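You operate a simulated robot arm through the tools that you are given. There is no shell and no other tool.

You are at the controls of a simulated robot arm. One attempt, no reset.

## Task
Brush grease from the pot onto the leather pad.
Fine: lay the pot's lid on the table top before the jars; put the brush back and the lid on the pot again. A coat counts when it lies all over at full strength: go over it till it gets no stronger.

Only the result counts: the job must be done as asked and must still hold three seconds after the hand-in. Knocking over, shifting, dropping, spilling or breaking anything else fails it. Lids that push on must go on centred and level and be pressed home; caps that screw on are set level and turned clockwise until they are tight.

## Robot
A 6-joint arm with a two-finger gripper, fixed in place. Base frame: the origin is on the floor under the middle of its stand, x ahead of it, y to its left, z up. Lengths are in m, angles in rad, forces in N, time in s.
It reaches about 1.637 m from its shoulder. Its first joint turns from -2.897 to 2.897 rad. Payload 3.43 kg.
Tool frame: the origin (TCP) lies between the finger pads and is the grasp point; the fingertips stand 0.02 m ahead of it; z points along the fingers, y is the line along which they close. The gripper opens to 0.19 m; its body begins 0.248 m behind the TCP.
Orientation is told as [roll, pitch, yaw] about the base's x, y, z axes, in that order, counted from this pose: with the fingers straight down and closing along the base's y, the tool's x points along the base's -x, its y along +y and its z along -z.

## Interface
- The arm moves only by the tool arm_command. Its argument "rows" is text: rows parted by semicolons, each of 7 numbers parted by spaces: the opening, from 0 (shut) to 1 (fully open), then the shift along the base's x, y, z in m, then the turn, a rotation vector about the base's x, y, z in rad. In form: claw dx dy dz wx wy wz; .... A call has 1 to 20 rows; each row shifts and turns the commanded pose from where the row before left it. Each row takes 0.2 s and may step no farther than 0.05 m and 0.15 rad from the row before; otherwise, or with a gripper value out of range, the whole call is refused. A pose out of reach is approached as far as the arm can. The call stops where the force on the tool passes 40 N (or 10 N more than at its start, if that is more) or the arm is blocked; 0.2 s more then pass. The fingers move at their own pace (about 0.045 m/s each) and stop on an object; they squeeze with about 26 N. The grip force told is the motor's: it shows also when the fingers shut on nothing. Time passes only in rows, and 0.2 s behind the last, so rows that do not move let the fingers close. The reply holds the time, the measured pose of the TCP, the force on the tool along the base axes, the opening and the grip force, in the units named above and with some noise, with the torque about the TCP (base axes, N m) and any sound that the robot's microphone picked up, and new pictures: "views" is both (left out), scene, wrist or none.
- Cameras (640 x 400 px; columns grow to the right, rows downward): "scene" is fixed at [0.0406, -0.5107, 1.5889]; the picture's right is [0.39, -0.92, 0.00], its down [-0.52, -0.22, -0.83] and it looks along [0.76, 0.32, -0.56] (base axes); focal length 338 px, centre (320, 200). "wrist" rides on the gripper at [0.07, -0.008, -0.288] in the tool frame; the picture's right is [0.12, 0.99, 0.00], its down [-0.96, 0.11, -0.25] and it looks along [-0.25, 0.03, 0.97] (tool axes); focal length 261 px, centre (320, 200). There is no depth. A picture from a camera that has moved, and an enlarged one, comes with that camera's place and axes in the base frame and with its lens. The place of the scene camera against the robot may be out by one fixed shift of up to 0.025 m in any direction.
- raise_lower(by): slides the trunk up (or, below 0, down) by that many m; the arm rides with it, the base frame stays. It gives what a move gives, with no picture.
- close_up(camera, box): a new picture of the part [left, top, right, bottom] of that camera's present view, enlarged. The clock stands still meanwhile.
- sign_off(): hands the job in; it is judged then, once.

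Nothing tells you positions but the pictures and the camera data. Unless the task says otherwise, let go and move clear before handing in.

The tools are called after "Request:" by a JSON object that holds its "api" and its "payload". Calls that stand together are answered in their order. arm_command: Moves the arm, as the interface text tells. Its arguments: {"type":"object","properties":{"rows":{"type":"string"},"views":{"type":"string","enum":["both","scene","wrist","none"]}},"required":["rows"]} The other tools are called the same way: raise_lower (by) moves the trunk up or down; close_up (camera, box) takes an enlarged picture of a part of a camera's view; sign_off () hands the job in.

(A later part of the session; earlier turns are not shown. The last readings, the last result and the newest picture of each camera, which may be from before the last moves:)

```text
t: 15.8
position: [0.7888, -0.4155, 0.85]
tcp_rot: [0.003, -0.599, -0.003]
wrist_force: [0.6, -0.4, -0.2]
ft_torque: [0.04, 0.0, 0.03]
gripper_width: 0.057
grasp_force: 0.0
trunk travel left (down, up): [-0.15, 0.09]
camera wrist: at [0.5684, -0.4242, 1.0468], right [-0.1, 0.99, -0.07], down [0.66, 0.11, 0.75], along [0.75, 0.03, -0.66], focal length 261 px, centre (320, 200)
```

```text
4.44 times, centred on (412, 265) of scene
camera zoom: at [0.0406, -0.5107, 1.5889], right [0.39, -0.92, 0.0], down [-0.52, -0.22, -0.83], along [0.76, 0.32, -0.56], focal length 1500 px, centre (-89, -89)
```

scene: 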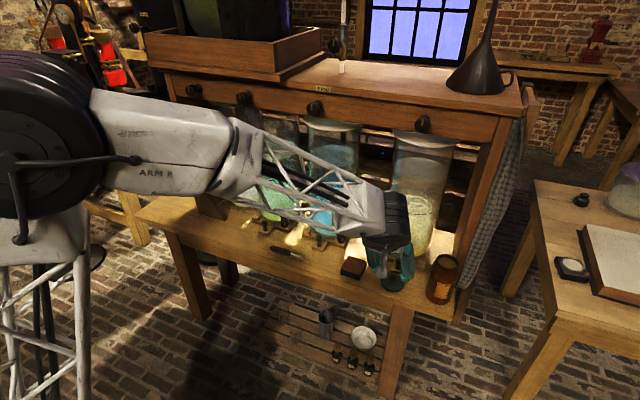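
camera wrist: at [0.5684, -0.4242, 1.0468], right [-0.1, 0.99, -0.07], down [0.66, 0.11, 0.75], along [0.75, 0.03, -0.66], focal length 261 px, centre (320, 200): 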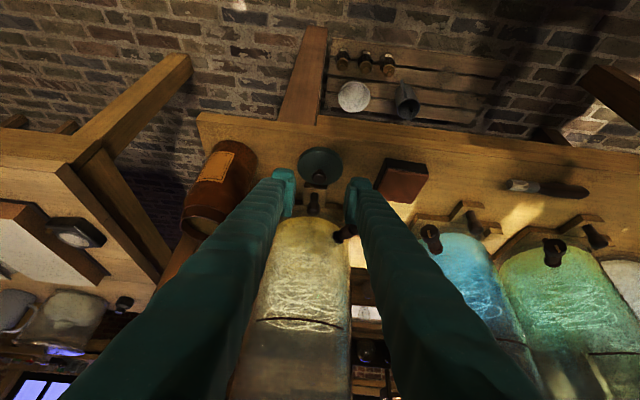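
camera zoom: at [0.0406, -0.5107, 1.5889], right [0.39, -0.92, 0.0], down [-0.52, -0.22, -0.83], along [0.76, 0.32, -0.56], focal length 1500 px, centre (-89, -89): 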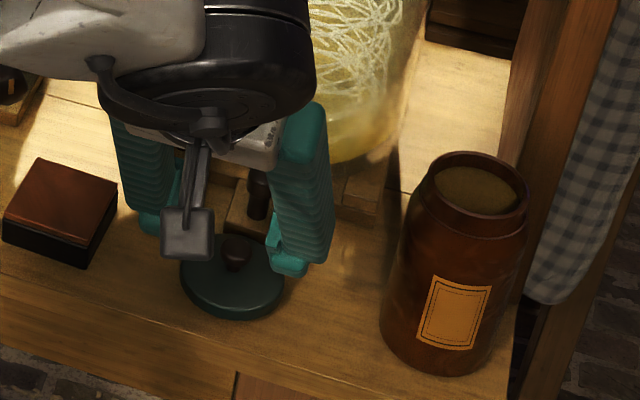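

The lid lies safely at about (0.867, -0.417). Next I take the brush: I retreat, turn the tool 90° in yaw so the fingers close along x across the handle, and look at the brush from above.

Request:
{"api": "arm_command", "payload": {"rows": "0.3 -0.03 0 0.04 0 0.15 0; 0.3 -0.03 0 0.04 0 0.15 0; 0.3 -0.03 0 0.04 0 0.15 0; 0.3 -0.03 0 0.03 0 0.15 0; 0.3 0 0.036 0 0 0 0.15; 0.3 0 0.036 0 0 0 0.15; 0.3 0 0.036 0 0 0 0.15; 0.3 0 0.036 0 0 0 0.15; 0.3 0 0.036 0 0 0 0.15; 0.3 0 0.036 0 0 0 0.15; 0.3 0 0.036 0 0 0 0.15; 0.3 0 0.036 0 0 0 0.15; 0.3 0 0.036 0 0 0 0.15; 0.3 0 0.036 0 0 0 0.15; 0.3 0 0.036 0 0 0 0.0708"}}

```text
t: 19.0
position: [0.6714, -0.0223, 1.0038]
tcp_rot: [0.001, 0.001, 1.571]
wrist_force: [0.4, -0.8, -0.7]
ft_torque: [0.14, 0.01, 0.02]
gripper_width: 0.057
grasp_force: 0.1
trunk travel left (down, up): [-0.15, 0.09]
camera wrist: at [0.6791, -0.0931, 1.2889], right [-0.99, -0.12, 0.0], down [-0.12, 0.96, 0.25], along [-0.03, 0.25, -0.97], focal length 261 px, centre (320, 200)
```

scene: 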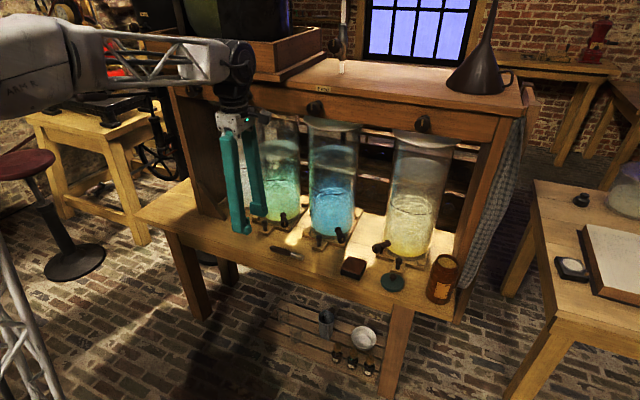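
wrist: 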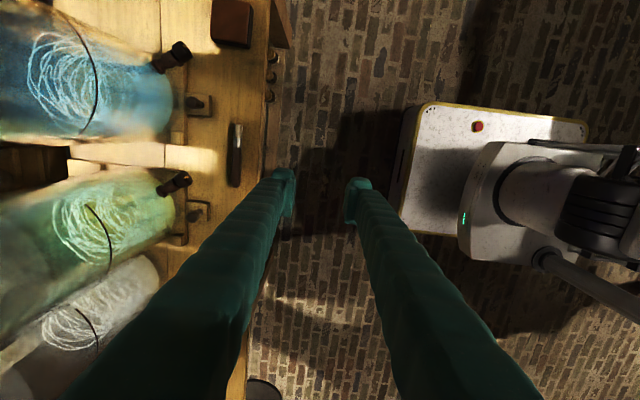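

The tool is now turned; the brush is visible below-left of the fingers. I lean the tool 0.3 rad, come down in front of the table edge (below the shelf fascia), and measure the brush again.

Request:
{"api": "arm_command", "payload": {"rows": "0.3 0.0 0.01 -0.04 -0.15 0 0; 0.3 0.0 0.01 -0.04 -0.15 0 0; 0.3 0.01 0.01 -0.045 0 0 0; 0.3 0.01 0.007 -0.045 0 0 0; 0.3 0.01 0 -0.03 0 0 0; 0.3 0 0 0 0 0 0"}}

Request:
{"api": "close_up", "payload": {"camera": "wrist", "box": [100, 60, 340, 210]}}

```text
t: 20.4
position: [0.7002, 0.0201, 0.8038]
tcp_rot: [0.001, 0.3, 1.57]
wrist_force: [0.3, -0.2, -0.5]
ft_torque: [0.0, -0.03, -0.02]
gripper_width: 0.0569
grasp_force: 0.1
trunk travel left (down, up): [-0.15, 0.09]
camera wrist: at [0.7086, 0.0368, 1.098], right [-0.99, -0.11, 0.03], down [-0.11, 0.99, -0.05], along [-0.03, -0.05, -1.0], focal length 261 px, centre (320, 200)
```

scene: 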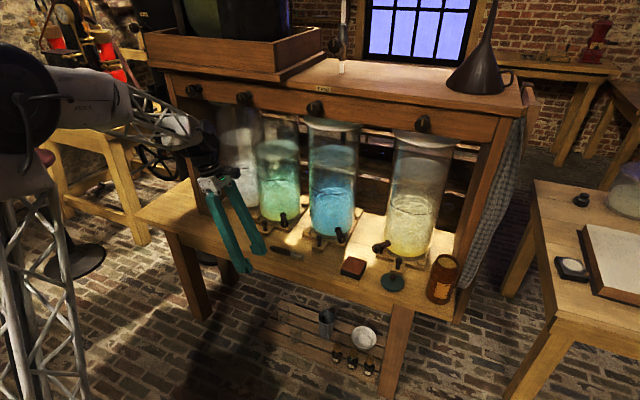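
wrist: 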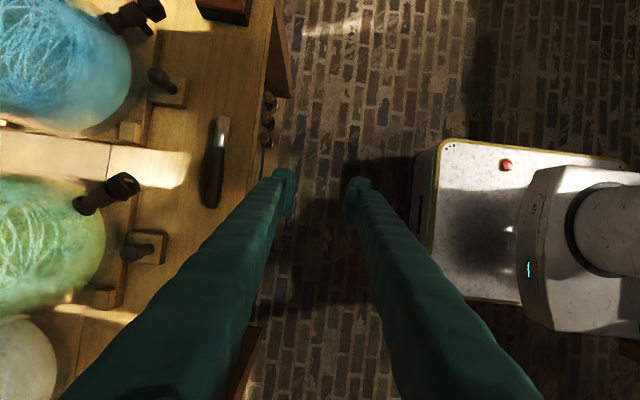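

```text
2.67 times, centred on (220, 135) of wrist
camera zoom: at [0.7086, 0.0368, 1.098], right [-0.99, -0.11, 0.03], down [-0.11, 0.99, -0.05], along [-0.03, -0.05, -1.0], focal length 695 px, centre (587, 373)
```

zoom: 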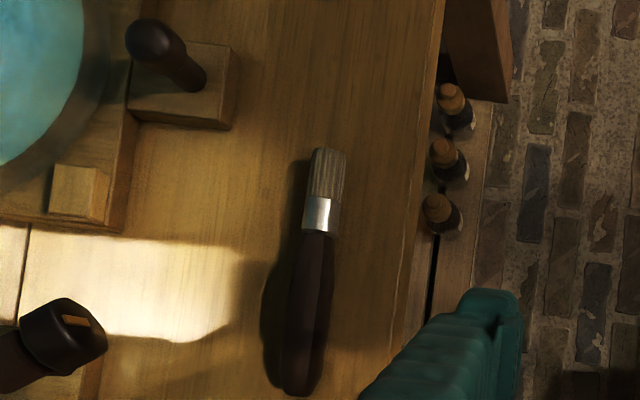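

Brush remeasured: axis at x 0.855, tip y -0.090, handle end y 0.049. I'll slide in low over it with a narrow opening (tap handle of the green jar is near x 0.93), then check before going down.

Request:
{"api": "arm_command", "payload": {"rows": "0.22 0.0 -0.004 -0.024 0 0 0; 0.22 0.0 -0.004 -0.021 0 0 0; 0.22 0.04 0 0 0 0 0; 0.22 0.04 0 0 0 0 0; 0.22 0.04 0 0 0 0 0; 0.22 0.035 0 0 0 0 0; 0.22 0 0 0 0 0 0"}}

Request:
{"api": "close_up", "payload": {"camera": "wrist", "box": [220, 60, 420, 210]}}

Request:
{"api": "close_up", "payload": {"camera": "scene", "box": [160, 50, 400, 290]}}

```text
t: 22.0
position: [0.8516, 0.0068, 0.7601]
tcp_rot: [0.0, 0.299, 1.569]
wrist_force: [-0.3, 0.3, -0.6]
ft_torque: [-0.04, -0.01, 0.03]
gripper_width: 0.0419
grasp_force: 0.1
trunk travel left (down, up): [-0.15, 0.09]
camera wrist: at [0.861, 0.0252, 1.054], right [-0.99, -0.11, 0.04], down [-0.11, 0.99, -0.05], along [-0.03, -0.05, -1.0], focal length 261 px, centre (320, 200)
```

scene: 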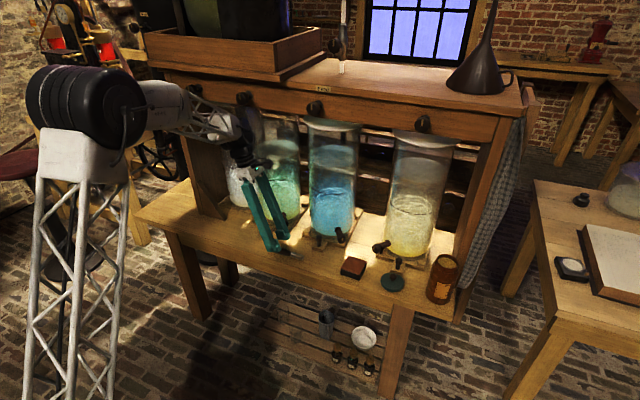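
wrist: 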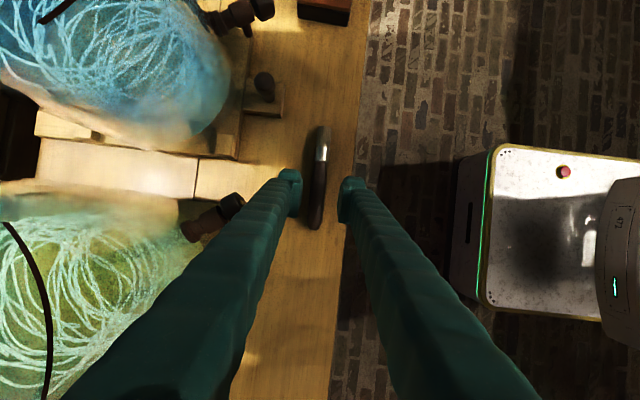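

```text
2.67 times, centred on (320, 135) of wrist
camera zoom: at [0.861, 0.0252, 1.054], right [-0.99, -0.11, 0.04], down [-0.11, 0.99, -0.05], along [-0.03, -0.05, -1.0], focal length 695 px, centre (320, 373)
```

zoom: 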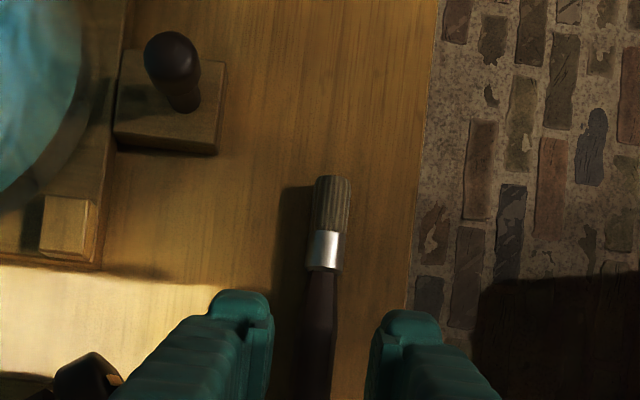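

```text
1.67 times, centred on (280, 170) of scene
camera zoom: at [0.0406, -0.5107, 1.5889], right [0.39, -0.92, 0.0], down [-0.52, -0.22, -0.83], along [0.76, 0.32, -0.56], focal length 562 px, centre (387, 250)
```

zoom: 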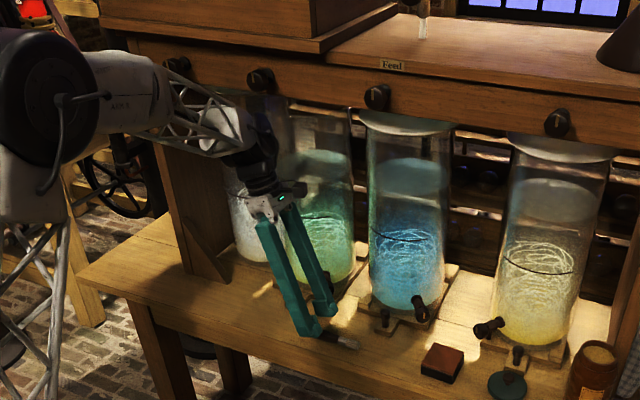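

Request:
{"api": "arm_command", "payload": {"rows": "0.22 0.0 0 -0.014 0 0 0; 0.22 0.0 0 -0.012 0 0 0; 0.22 0 0 -0.006 0 0 0; 0.22 0 0 0 0 0 0"}}

Request:
{"api": "close_up", "payload": {"camera": "wrist", "box": [260, 120, 380, 220]}}

Request:
{"api": "close_up", "payload": {"camera": "scene", "box": [240, 200, 320, 270]}}

```text
t: 23.0
position: [0.854, 0.0083, 0.7272]
tcp_rot: [0.001, 0.3, 1.57]
wrist_force: [0.2, -0.1, -0.7]
ft_torque: [-0.04, -0.01, -0.02]
gripper_width: 0.042
grasp_force: 0.1
trunk travel left (down, up): [-0.15, 0.09]
camera wrist: at [0.8625, 0.0268, 1.0207], right [-0.99, -0.11, 0.04], down [-0.11, 0.99, -0.05], along [-0.03, -0.05, -1.0], focal length 261 px, centre (320, 200)
```

scene: 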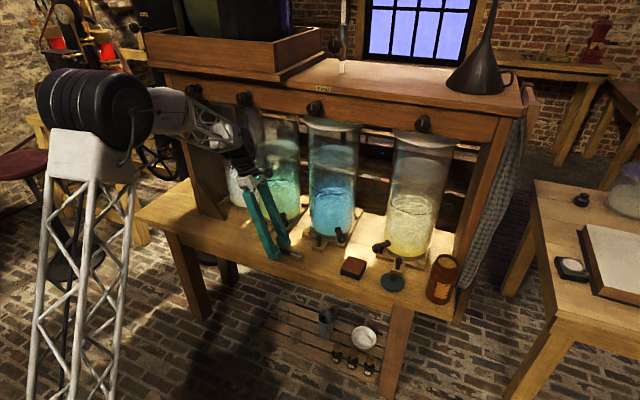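
wrist: 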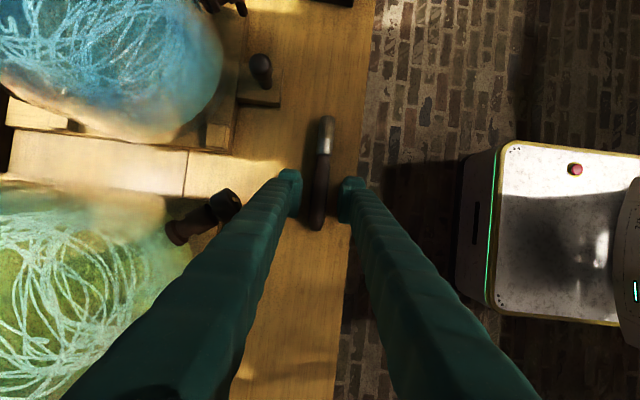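

```text
4.00 times, centred on (320, 170) of wrist
camera zoom: at [0.8625, 0.0268, 1.0207], right [-0.99, -0.11, 0.04], down [-0.11, 0.99, -0.05], along [-0.03, -0.05, -1.0], focal length 1043 px, centre (320, 320)
```

zoom: 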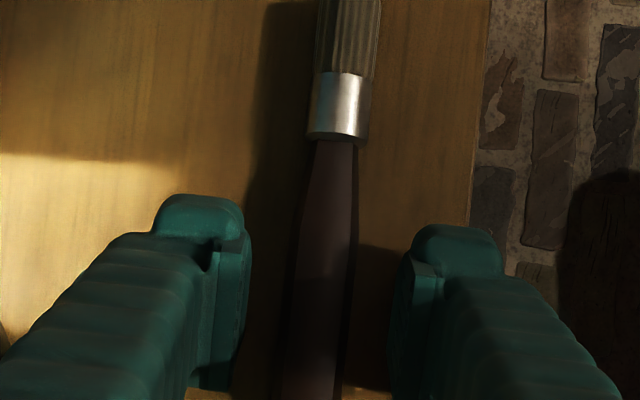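

```text
5.71 times, centred on (280, 235) of scene
camera zoom: at [0.0406, -0.5107, 1.5889], right [0.39, -0.92, 0.0], down [-0.52, -0.22, -0.83], along [0.76, 0.32, -0.56], focal length 1929 px, centre (549, 0)
```

zoom: 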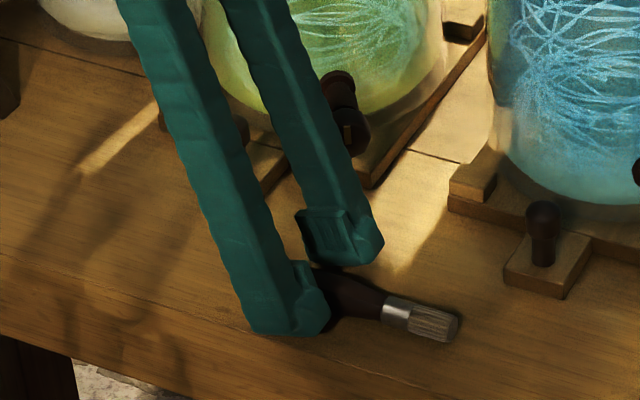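

Request:
{"api": "arm_command", "payload": {"rows": "0.22 0 0 -0.003 0 0 0; 0.22 0 0 0 0 0 0", "views": "none"}}

```text
t: 23.6
position: [0.855, 0.0089, 0.7246]
tcp_rot: [-0.001, 0.3, 1.569]
wrist_force: [0.3, -0.4, -0.2]
ft_torque: [-0.04, -0.01, -0.06]
gripper_width: 0.0418
grasp_force: 0.1
trunk travel left (down, up): [-0.15, 0.09]
```

Request:
{"api": "arm_command", "payload": {"rows": "0.22 0 0 -0.003 0 0 0; 0.22 0 0 0 0 0 0", "views": "none"}}

```text
t: 24.2
position: [0.8537, 0.0088, 0.7225]
tcp_rot: [-0.006, 0.3, 1.569]
wrist_force: [-2.7, 2.2, 35.0]
ft_torque: [0.37, 0.54, -0.04]
gripper_width: 0.0418
grasp_force: 0.2
trunk travel left (down, up): [-0.15, 0.09]
```

Request:
{"api": "arm_command", "payload": {"rows": "0.22 0 0 0.002 0 0 0; 0.15 0 0 0 0 0 0; 0.08 0 0 0 0 0 0; 0.0 0 0 0 0 0 0; 0.0 0 0 0 0 0 0; 0.0 0 0 0 0 0 0"}}

Request:
{"api": "close_up", "payload": {"camera": "wrist", "box": [260, 100, 380, 200]}}

Request:
{"api": "close_up", "payload": {"camera": "scene", "box": [240, 200, 320, 270]}}

```text
t: 25.6
position: [0.8522, 0.0094, 0.7215]
tcp_rot: [-0.002, 0.3, 1.57]
wrist_force: [-13.9, 4.4, 38.6]
ft_torque: [0.2, 0.49, 0.07]
gripper_width: 0.0185
grasp_force: 26.2
trunk travel left (down, up): [-0.15, 0.09]
camera wrist: at [0.8607, 0.0263, 1.0163], right [-0.99, -0.11, 0.03], down [-0.11, 0.99, -0.05], along [-0.03, -0.05, -1.0], focal length 261 px, centre (320, 200)
```

scene: 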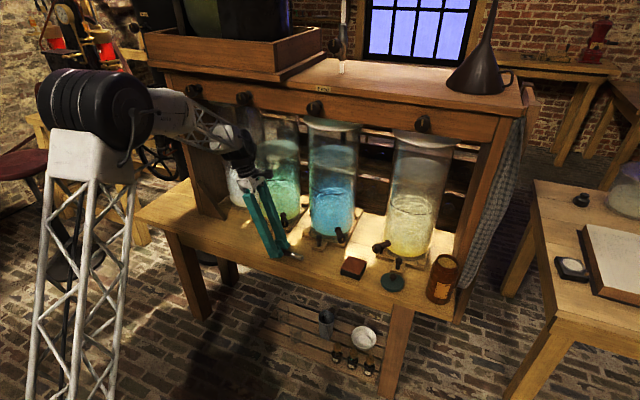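
wrist: 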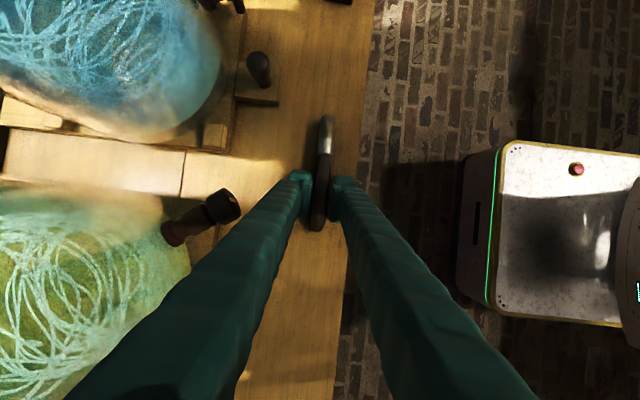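

```text
4.00 times, centred on (320, 150) of wrist
camera zoom: at [0.8607, 0.0263, 1.0163], right [-0.99, -0.11, 0.03], down [-0.11, 0.99, -0.05], along [-0.03, -0.05, -1.0], focal length 1043 px, centre (320, 400)
```

zoom: 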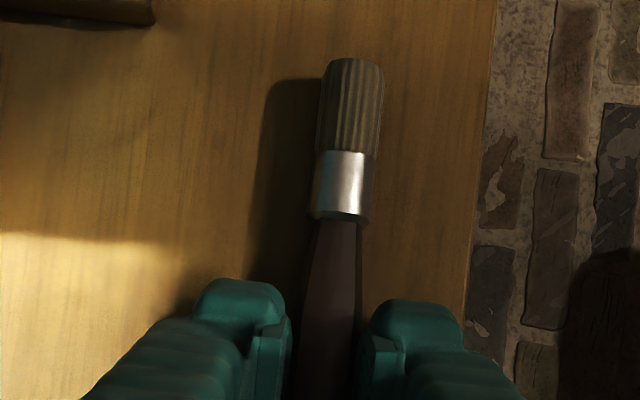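

```text
5.71 times, centred on (280, 235) of scene
camera zoom: at [0.0406, -0.5107, 1.5889], right [0.39, -0.92, 0.0], down [-0.52, -0.22, -0.83], along [0.76, 0.32, -0.56], focal length 1929 px, centre (549, 0)
```

zoom: 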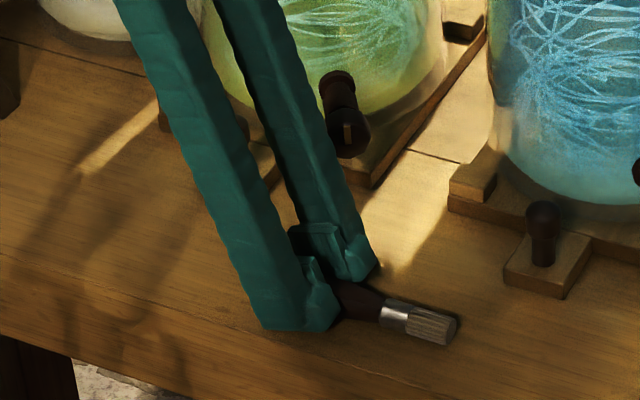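

Gripped the handle (width 0.0185), though the tips are pressing the table. I lift carefully and check the hold.

Request:
{"api": "arm_command", "payload": {"rows": "0.0 0 0 0.003 0 0 0; 0.0 0 0 0.004 0 0 0; 0.0 0 0 0.008 0 0 0; 0.0 0 0 0 0 0 0", "views": "wrist"}}

Request:
{"api": "close_up", "payload": {"camera": "wrist", "box": [260, 100, 380, 200]}}

Request:
{"api": "close_up", "payload": {"camera": "scene", "box": [240, 200, 320, 270]}}

```text
t: 26.6
position: [0.8531, 0.0092, 0.7366]
tcp_rot: [0.0, 0.3, 1.57]
wrist_force: [-0.3, -0.5, -0.7]
ft_torque: [0.01, 0.01, -0.02]
gripper_width: 0.0183
grasp_force: 25.8
trunk travel left (down, up): [-0.15, 0.09]
camera wrist: at [0.8621, 0.0269, 1.0306], right [-0.99, -0.11, 0.04], down [-0.11, 0.99, -0.05], along [-0.03, -0.05, -1.0], focal length 261 px, centre (320, 200)
```

wrist: 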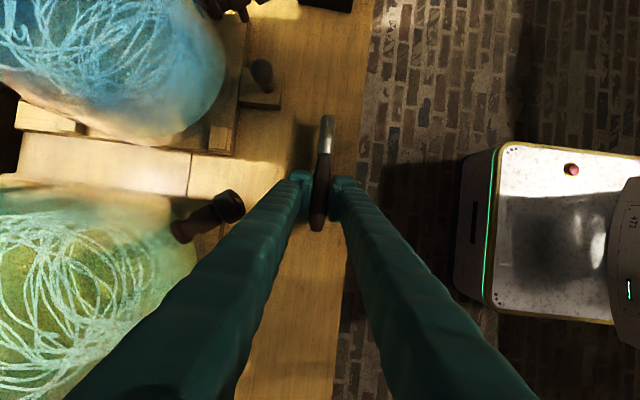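

```text
4.00 times, centred on (320, 150) of wrist
camera zoom: at [0.8621, 0.0269, 1.0306], right [-0.99, -0.11, 0.04], down [-0.11, 0.99, -0.05], along [-0.03, -0.05, -1.0], focal length 1043 px, centre (320, 400)
```

zoom: 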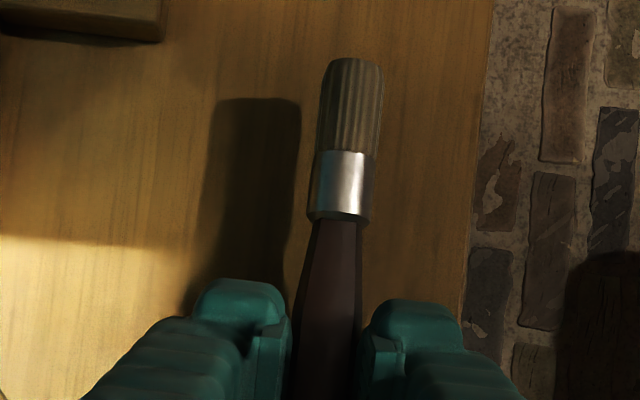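

```text
5.71 times, centred on (280, 235) of scene
camera zoom: at [0.0406, -0.5107, 1.5889], right [0.39, -0.92, 0.0], down [-0.52, -0.22, -0.83], along [0.76, 0.32, -0.56], focal length 1929 px, centre (549, 0)
```

zoom: 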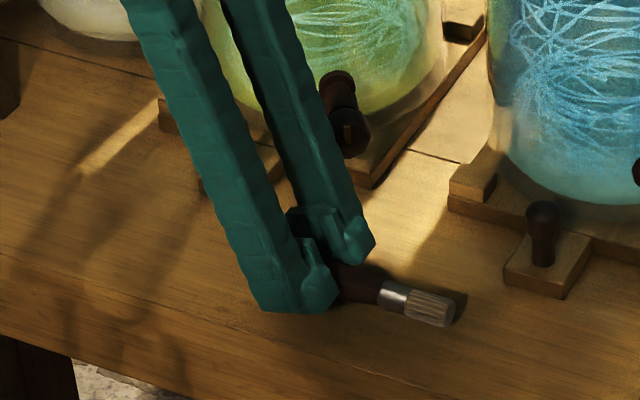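

The brush hangs securely in the gripper. I bring it out in front of the table and turn it so the bristles point down (first yaw back, then pitch).

Request:
{"api": "arm_command", "payload": {"rows": "0.0 0 0 0.02 0 0 0; 0.0 -0.045 0 0.005 0 0 0; 0.0 -0.045 0 0 0 0 0; 0.0 -0.045 0 0 0 0 0; 0.0 -0.045 0 0 0 0 0; 0.0 0 0 0.035 0.15 0 0; 0.0 0 0 0.035 0.15 0 0; 0.0 0 -0.03 0.02 0 0 -0.15; 0.0 0 -0.03 0.02 0 0 -0.15; 0.0 0 -0.03 0.02 0 0 -0.15; 0.0 0 -0.03 0.02 0 0 -0.15; 0.0 0 -0.03 0.02 0 0 -0.15; 0.0 0 -0.03 0.02 0 0 -0.15; 0.0 0 -0.03 0.02 0 0 -0.15; 0.0 0 -0.03 0.02 0 0 -0.15; 0.0 0 -0.03 0.01 0 0 -0.15; 0.0 0 -0.03 0.01 0 0 -0.15; 0.0 0 -0.03 0 0 0 -0.0708"}}

```text
t: 30.4
position: [0.6731, -0.3239, 1.0119]
tcp_rot: [0.001, -0.001, -0.001]
wrist_force: [-0.2, -0.2, -0.4]
ft_torque: [-0.13, 0.0, -0.01]
gripper_width: 0.0183
grasp_force: 26.1
trunk travel left (down, up): [-0.15, 0.09]
camera wrist: at [0.6033, -0.3323, 1.2976], right [-0.12, 0.99, 0.0], down [0.96, 0.11, 0.25], along [0.25, 0.03, -0.97], focal length 261 px, centre (320, 200)
```

scene: 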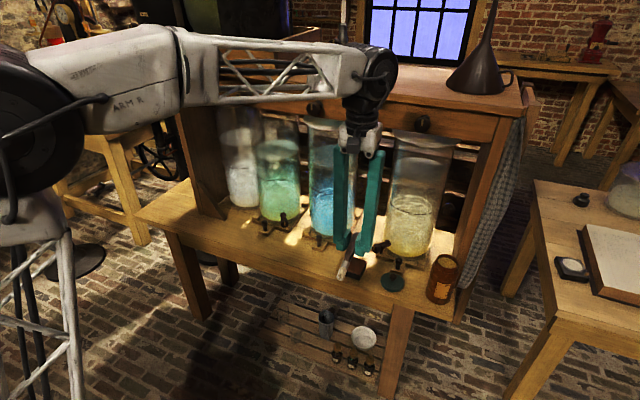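
wrist: 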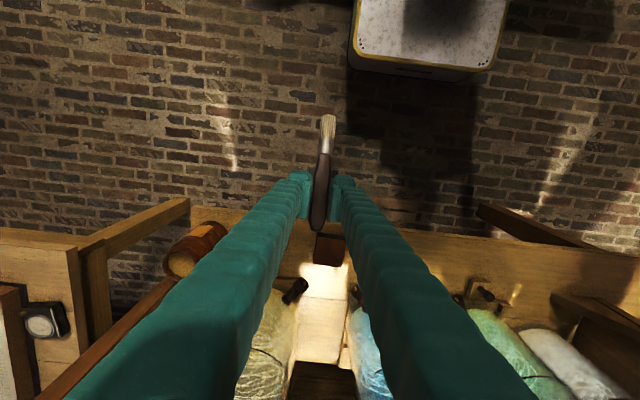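

Request:
{"api": "arm_command", "payload": {"rows": "0.0 0.015 -0.026 0 0 -0.15 0; 0.0 0.015 -0.026 0 0 -0.15 0; 0.0 0.015 -0.026 0 0 -0.15 0; 0.0 0.015 -0.026 0 0 -0.15 0; 0.0 0.015 -0.026 0 0 -0.15 0; 0.0 0.015 -0.026 0 0 -0.15 0; 0.0 0.015 -0.026 0 0 -0.15 0; 0.0 0.015 -0.026 0 0 -0.15 0; 0.0 0.015 -0.026 0 0 -0.05 0; 0.0 0 0 0 0 0 0"}}

Request:
{"api": "close_up", "payload": {"camera": "scene", "box": [360, 160, 520, 310]}}

Request:
{"api": "close_up", "payload": {"camera": "wrist", "box": [240, 60, 400, 200]}}

```text
t: 32.6
position: [0.8096, -0.5589, 1.0136]
tcp_rot: [0.001, -1.25, -0.004]
wrist_force: [0.6, 0.6, -1.0]
ft_torque: [0.0, -0.02, 0.01]
gripper_width: 0.0183
grasp_force: 26.2
trunk travel left (down, up): [-0.15, 0.09]
camera wrist: at [0.5138, -0.5676, 1.0352], right [-0.04, 0.99, -0.11], down [0.07, 0.11, 0.99], along [1.0, 0.03, -0.07], focal length 261 px, centre (320, 200)
```

scene: 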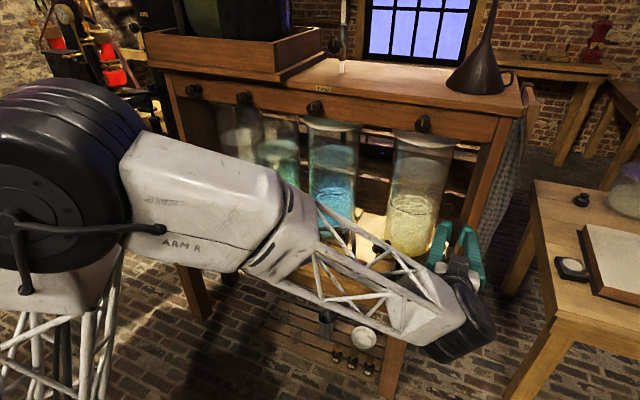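
wrist: 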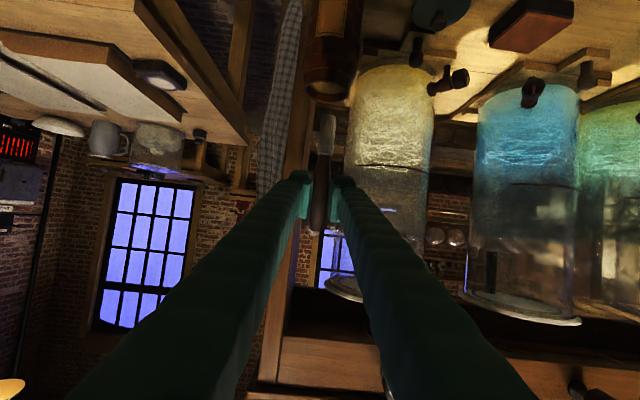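

```text
2.67 times, centred on (440, 235) of scene
camera zoom: at [0.0406, -0.5107, 1.5889], right [0.39, -0.92, 0.0], down [-0.52, -0.22, -0.83], along [0.76, 0.32, -0.56], focal length 900 px, centre (0, 107)
```

zoom: 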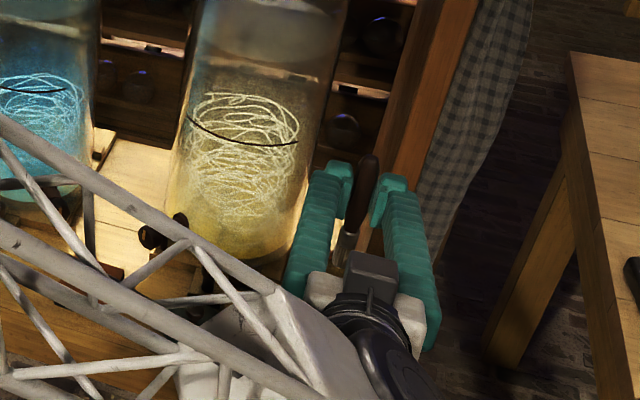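

```text
2.86 times, centred on (320, 130) of wrist
camera zoom: at [0.5138, -0.5676, 1.0352], right [-0.04, 0.99, -0.11], down [0.07, 0.11, 0.99], along [1.0, 0.03, -0.07], focal length 745 px, centre (320, 400)
```

zoom: 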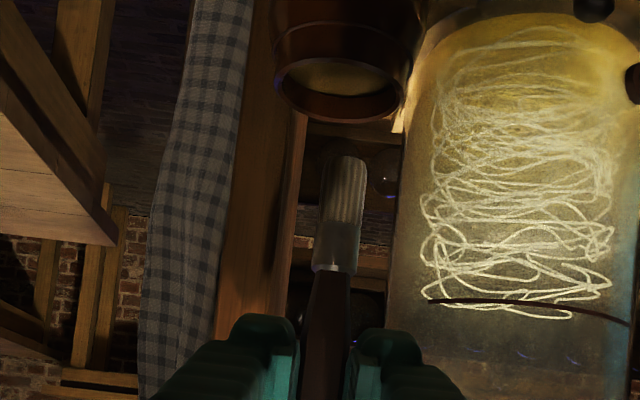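

The brush now points straight down; tip at about (0.824, -0.561, 0.914). Pot mouth centre about (0.877, -0.565), rim z about 0.854, grease about 0.84. I move above the mouth and check the alignment.

Request:
{"api": "arm_command", "payload": {"rows": "0.0 0.02 -0.002 -0.01 0 0 0; 0.0 0.02 -0.002 -0.01 0 0 0; 0.0 0.013 -0.001 -0.02 0 0 0; 0.0 0 0 0 0 0 0"}}

Request:
{"api": "close_up", "payload": {"camera": "scene", "box": [390, 190, 510, 310]}}

Request:
{"api": "close_up", "payload": {"camera": "wrist", "box": [250, 60, 390, 190]}}

```text
t: 33.6
position: [0.8611, -0.5604, 0.9732]
tcp_rot: [0.001, -1.251, -0.001]
wrist_force: [-0.4, 0.3, -1.2]
ft_torque: [-0.01, -0.06, 0.0]
gripper_width: 0.0186
grasp_force: 26.5
trunk travel left (down, up): [-0.15, 0.09]
camera wrist: at [0.567, -0.5696, 0.995], right [-0.04, 0.99, -0.11], down [0.07, 0.12, 0.99], along [1.0, 0.03, -0.07], focal length 261 px, centre (320, 200)
```

scene: 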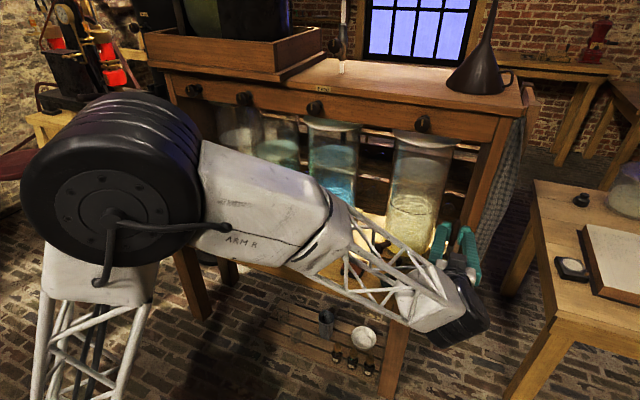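
wrist: 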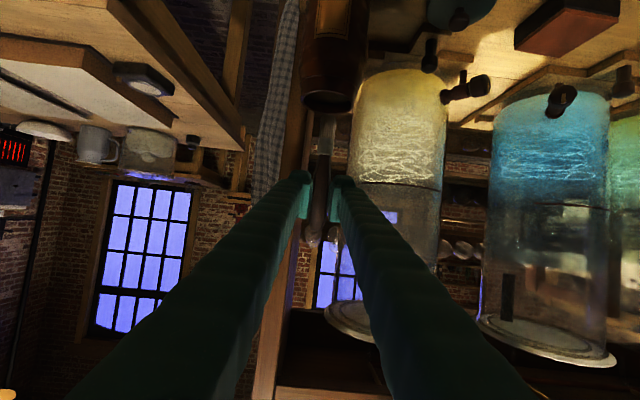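

```text
3.33 times, centred on (450, 250) of scene
camera zoom: at [0.0406, -0.5107, 1.5889], right [0.39, -0.92, 0.0], down [-0.52, -0.22, -0.83], along [0.76, 0.32, -0.56], focal length 1125 px, centre (-113, 33)
```

zoom: 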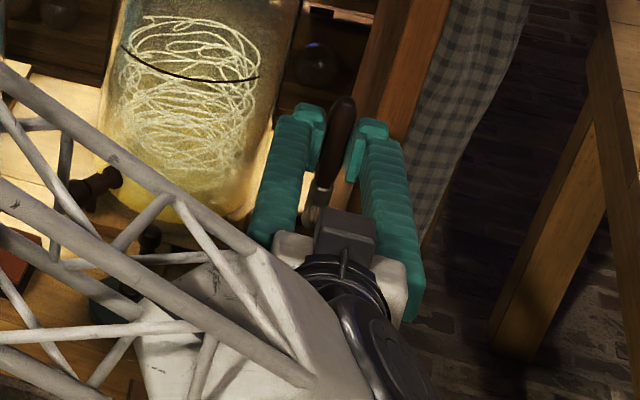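

```text
3.08 times, centred on (320, 125) of wrist
camera zoom: at [0.567, -0.5696, 0.995], right [-0.04, 0.99, -0.11], down [0.07, 0.12, 0.99], along [1.0, 0.03, -0.07], focal length 802 px, centre (320, 431)
```

zoom: 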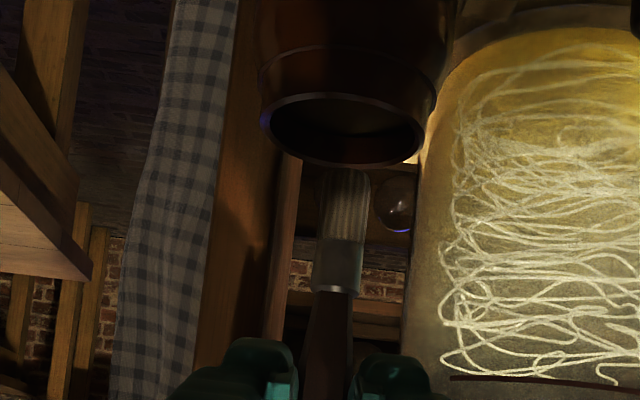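

Tip and mouth are aligned within about 2 mm. I dip the bristles into the grease.

Request:
{"api": "arm_command", "payload": {"rows": "0.0 0.001 -0.001 -0.015 0 0 0; 0.0 0 0 -0.012 0 0 0; 0.0 0 0 -0.01 0 0 0; 0.0 0 0 -0.008 0 0 0; 0.0 0 0 0 0 0 0", "views": "wrist"}}

Request:
{"api": "close_up", "payload": {"camera": "wrist", "box": [250, 60, 390, 190]}}

```text
t: 34.8
position: [0.8625, -0.5619, 0.9283]
tcp_rot: [-0.001, -1.252, 0.002]
wrist_force: [0.3, -0.9, 20.5]
ft_torque: [-0.04, -0.29, 0.01]
gripper_width: 0.0184
grasp_force: 25.9
trunk travel left (down, up): [-0.15, 0.09]
camera wrist: at [0.5662, -0.5697, 0.9505], right [-0.04, 0.99, -0.11], down [0.07, 0.12, 0.99], along [1.0, 0.03, -0.07], focal length 261 px, centre (320, 200)
```

wrist: 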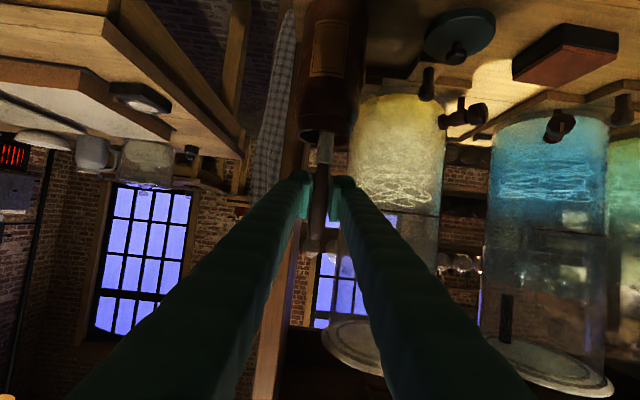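

```text
3.08 times, centred on (320, 125) of wrist
camera zoom: at [0.5662, -0.5697, 0.9505], right [-0.04, 0.99, -0.11], down [0.07, 0.12, 0.99], along [1.0, 0.03, -0.07], focal length 802 px, centre (320, 431)
```

zoom: 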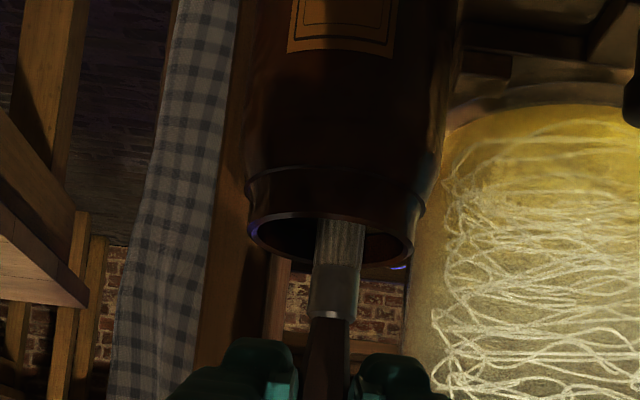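

The bristles press on the grease (20 N). I lift out and look at the bristles for grease.

Request:
{"api": "arm_command", "payload": {"rows": "0.0 0 0 0.002 0 0 0; 0.0 0 0 0 0 0 0; 0.0 0 0 0.015 0 0 0; 0.0 0 0 0.02 0 0 0; 0.0 0 0 0.02 0 0 0; 0.0 0 0 0 0 0 0", "views": "wrist"}}

Request:
{"api": "close_up", "payload": {"camera": "wrist", "box": [270, 80, 370, 190]}}

Request:
{"api": "close_up", "payload": {"camera": "scene", "box": [420, 200, 484, 270]}}

```text
t: 36.2
position: [0.8617, -0.5621, 0.9851]
tcp_rot: [0.001, -1.25, -0.002]
wrist_force: [-0.2, 0.1, -0.8]
ft_torque: [0.01, -0.01, -0.03]
gripper_width: 0.0186
grasp_force: 26.1
trunk travel left (down, up): [-0.15, 0.09]
camera wrist: at [0.5668, -0.57, 1.0064], right [-0.04, 0.99, -0.11], down [0.07, 0.11, 0.99], along [1.0, 0.03, -0.07], focal length 261 px, centre (320, 200)
```

wrist: 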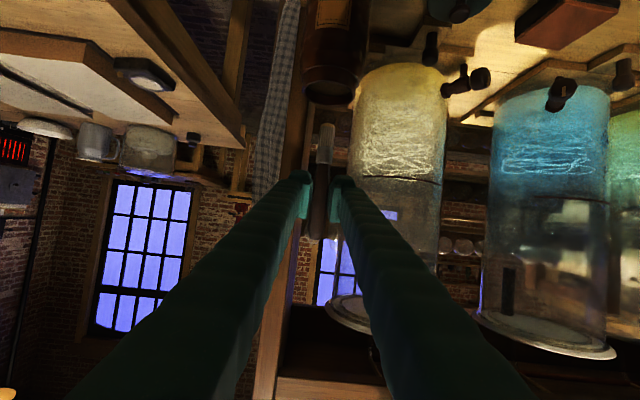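

```text
3.64 times, centred on (320, 135) of wrist
camera zoom: at [0.5668, -0.57, 1.0064], right [-0.04, 0.99, -0.11], down [0.07, 0.11, 0.99], along [1.0, 0.03, -0.07], focal length 948 px, centre (320, 436)
```

zoom: 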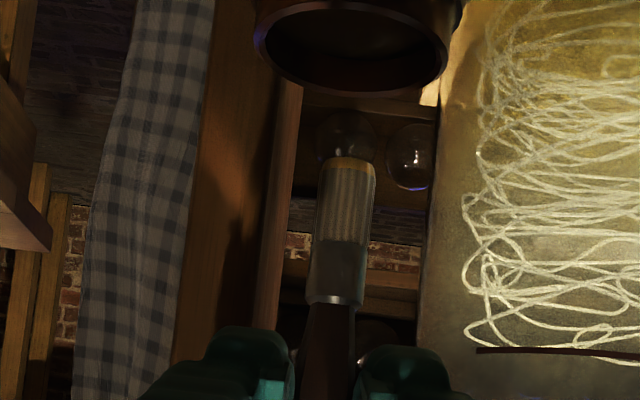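

```text
5.71 times, centred on (452, 235) of scene
camera zoom: at [0.0406, -0.5107, 1.5889], right [0.39, -0.92, 0.0], down [-0.52, -0.22, -0.83], along [0.76, 0.32, -0.56], focal length 1929 px, centre (-434, 0)
```

zoom: 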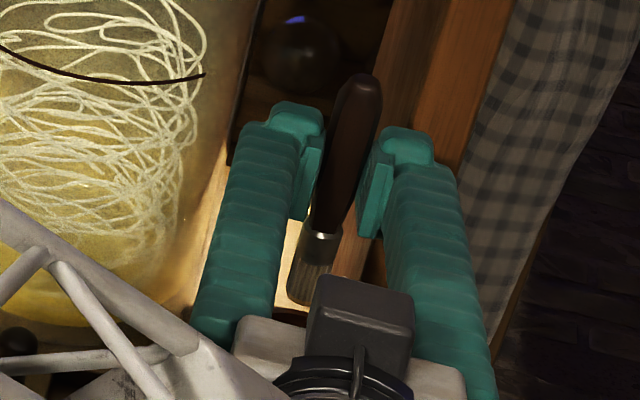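

The tip is coated with yellow grease. The brush slid up about 9 mm in the grip under the press (tip now about 0.090 m below the TCP), so I'll press gently on the pad. Now moving over the pad.

Request:
{"api": "arm_command", "payload": {"rows": "0.0 0 0.048 0 0 0 0; 0.0 0 0.048 0 0 0 0; 0.0 0 0.048 -0.01 0 0 0; 0.0 0 0.048 -0.02 0 0 0; 0.0 0 0.048 -0.03 0 0 0; 0.0 0 0.046 -0.03 0 0 0; 0.0 0 0 -0.02 0 0 0; 0.0 0 0 0 0 0 0"}}

Request:
{"api": "close_up", "payload": {"camera": "scene", "box": [310, 210, 406, 290]}}

Request:
{"api": "close_up", "payload": {"camera": "wrist", "box": [250, 60, 390, 190]}}

```text
refused: row 4 steps farther than a row can; nothing moved
```

```text
5.00 times, centred on (358, 250) of scene
camera zoom: at [0.0406, -0.5107, 1.5889], right [0.39, -0.92, 0.0], down [-0.52, -0.22, -0.83], along [0.76, 0.32, -0.56], focal length 1688 px, centre (130, -50)
```

zoom: 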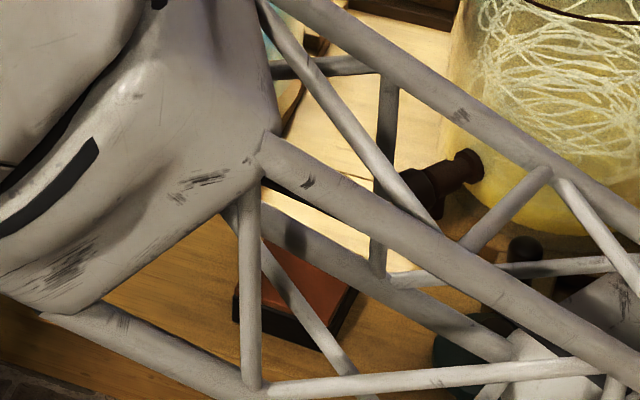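

```text
3.08 times, centred on (320, 125) of wrist
camera zoom: at [0.5668, -0.57, 1.0064], right [-0.04, 0.99, -0.11], down [0.07, 0.11, 0.99], along [1.0, 0.03, -0.07], focal length 802 px, centre (320, 431)
```

zoom: 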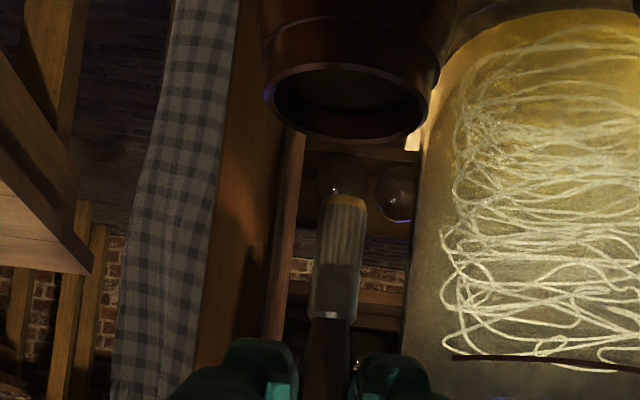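

Request:
{"api": "arm_command", "payload": {"rows": "0.0 0 0.048 0 0 0 0; 0.0 0 0.048 0 0 0 0; 0.0 0 0.046 -0.01 0 0 0; 0.0 0 0.044 -0.02 0 0 0; 0.0 0 0.04 -0.025 0 0 0; 0.0 0 0.035 -0.03 0 0 0; 0.0 0 0.025 -0.025 0 0 0; 0.0 0 0 0 0 0 0"}}

Request:
{"api": "close_up", "payload": {"camera": "scene", "box": [310, 210, 406, 290]}}

Request:
{"api": "close_up", "payload": {"camera": "wrist", "box": [250, 60, 390, 190]}}

```text
t: 38.0
position: [0.8625, -0.2774, 0.876]
tcp_rot: [-0.001, -1.249, -0.001]
wrist_force: [0.4, 0.2, -0.5]
ft_torque: [0.01, 0.02, 0.04]
gripper_width: 0.0185
grasp_force: 25.7
trunk travel left (down, up): [-0.15, 0.09]
camera wrist: at [0.567, -0.2851, 0.8981], right [-0.04, 0.99, -0.11], down [0.07, 0.12, 0.99], along [1.0, 0.03, -0.07], focal length 261 px, centre (320, 200)
```

scene: 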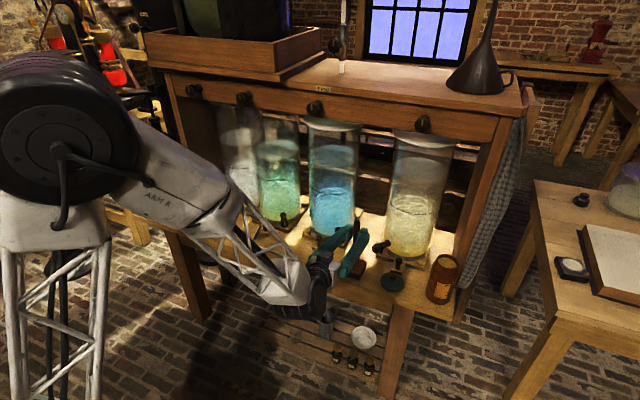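
wrist: 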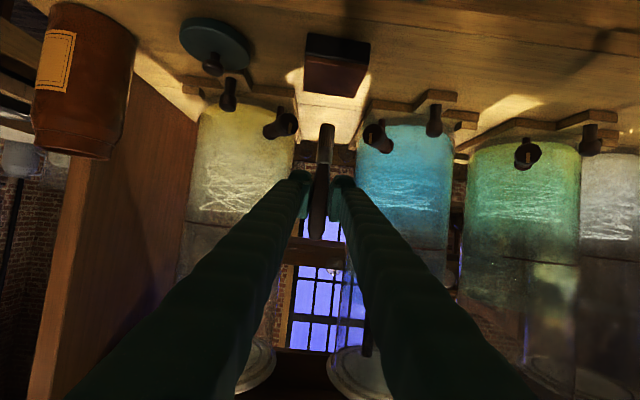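

```text
5.00 times, centred on (358, 250) of scene
camera zoom: at [0.0406, -0.5107, 1.5889], right [0.39, -0.92, 0.0], down [-0.52, -0.22, -0.83], along [0.76, 0.32, -0.56], focal length 1688 px, centre (130, -50)
```

zoom: 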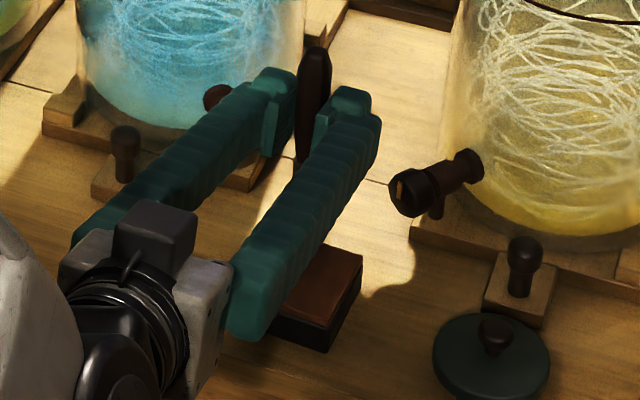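

```text
3.08 times, centred on (320, 125) of wrist
camera zoom: at [0.567, -0.2851, 0.8981], right [-0.04, 0.99, -0.11], down [0.07, 0.12, 0.99], along [1.0, 0.03, -0.07], focal length 802 px, centre (320, 431)
```

zoom: 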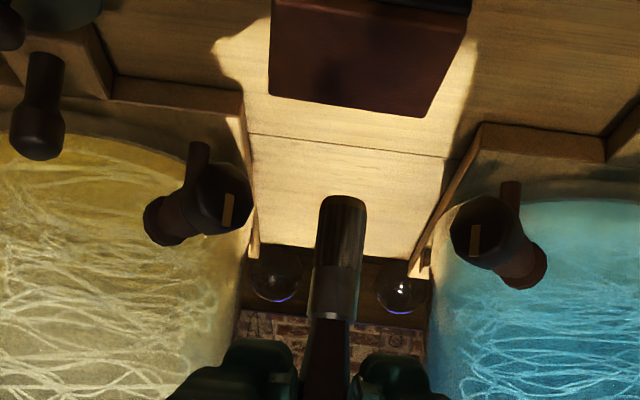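

The tip is about 57 mm above the pad centre. I lower in small steps and feel for contact.

Request:
{"api": "arm_command", "payload": {"rows": "0.0 0 0.002 -0.02 0 0 0; 0.0 0 0 -0.018 0 0 0; 0.0 0 0 -0.01 0 0 0; 0.0 0 0 -0.003 0 0 0; 0.0 0 0 0 0 0 0", "views": "wrist"}}

Request:
{"api": "close_up", "payload": {"camera": "wrist", "box": [250, 60, 390, 190]}}

Request:
{"api": "close_up", "payload": {"camera": "scene", "box": [310, 220, 406, 290]}}

```text
t: 39.2
position: [0.862, -0.2737, 0.8232]
tcp_rot: [0.003, -1.25, -0.002]
wrist_force: [-0.5, 1.0, -0.2]
ft_torque: [-0.02, 0.01, -0.02]
gripper_width: 0.0184
grasp_force: 26.4
trunk travel left (down, up): [-0.15, 0.09]
camera wrist: at [0.5665, -0.2819, 0.8456], right [-0.04, 0.99, -0.11], down [0.07, 0.12, 0.99], along [1.0, 0.03, -0.07], focal length 261 px, centre (320, 200)
```

wrist: 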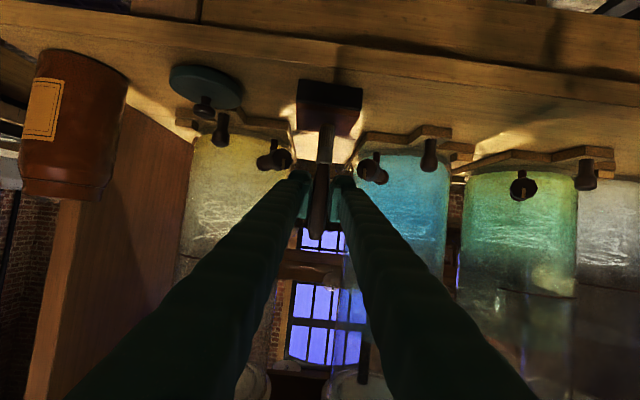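

```text
3.08 times, centred on (320, 125) of wrist
camera zoom: at [0.5665, -0.2819, 0.8456], right [-0.04, 0.99, -0.11], down [0.07, 0.12, 0.99], along [1.0, 0.03, -0.07], focal length 802 px, centre (320, 431)
```

zoom: 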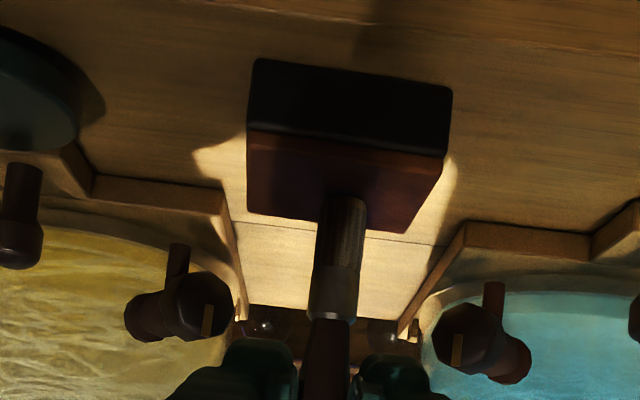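

```text
5.71 times, centred on (358, 255) of scene
camera zoom: at [0.0406, -0.5107, 1.5889], right [0.39, -0.92, 0.0], down [-0.52, -0.22, -0.83], along [0.76, 0.32, -0.56], focal length 1929 px, centre (103, -114)
```

zoom: 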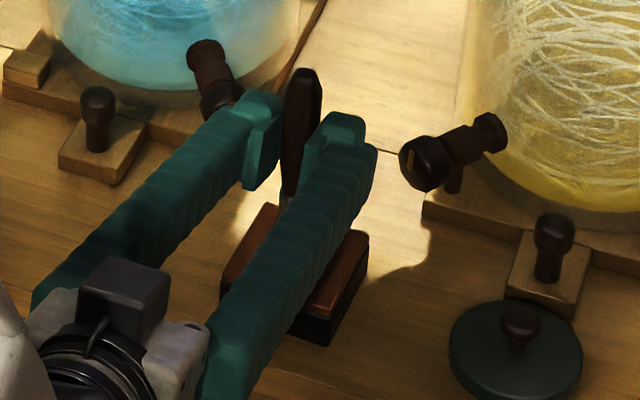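

Request:
{"api": "arm_command", "payload": {"rows": "0.0 0 0 -0.001 0 0 0; 0.0 0 0 -0.001 0 0 0; 0.0 0 0 -0.001 0 0 0; 0.0 0 0 0 0 0 0", "views": "none"}}

```text
t: 40.2
position: [0.8623, -0.2734, 0.8212]
tcp_rot: [0.003, -1.251, 0.0]
wrist_force: [0.3, -1.0, 11.1]
ft_torque: [0.0, -0.06, -0.02]
gripper_width: 0.0181
grasp_force: 26.4
trunk travel left (down, up): [-0.15, 0.09]
```

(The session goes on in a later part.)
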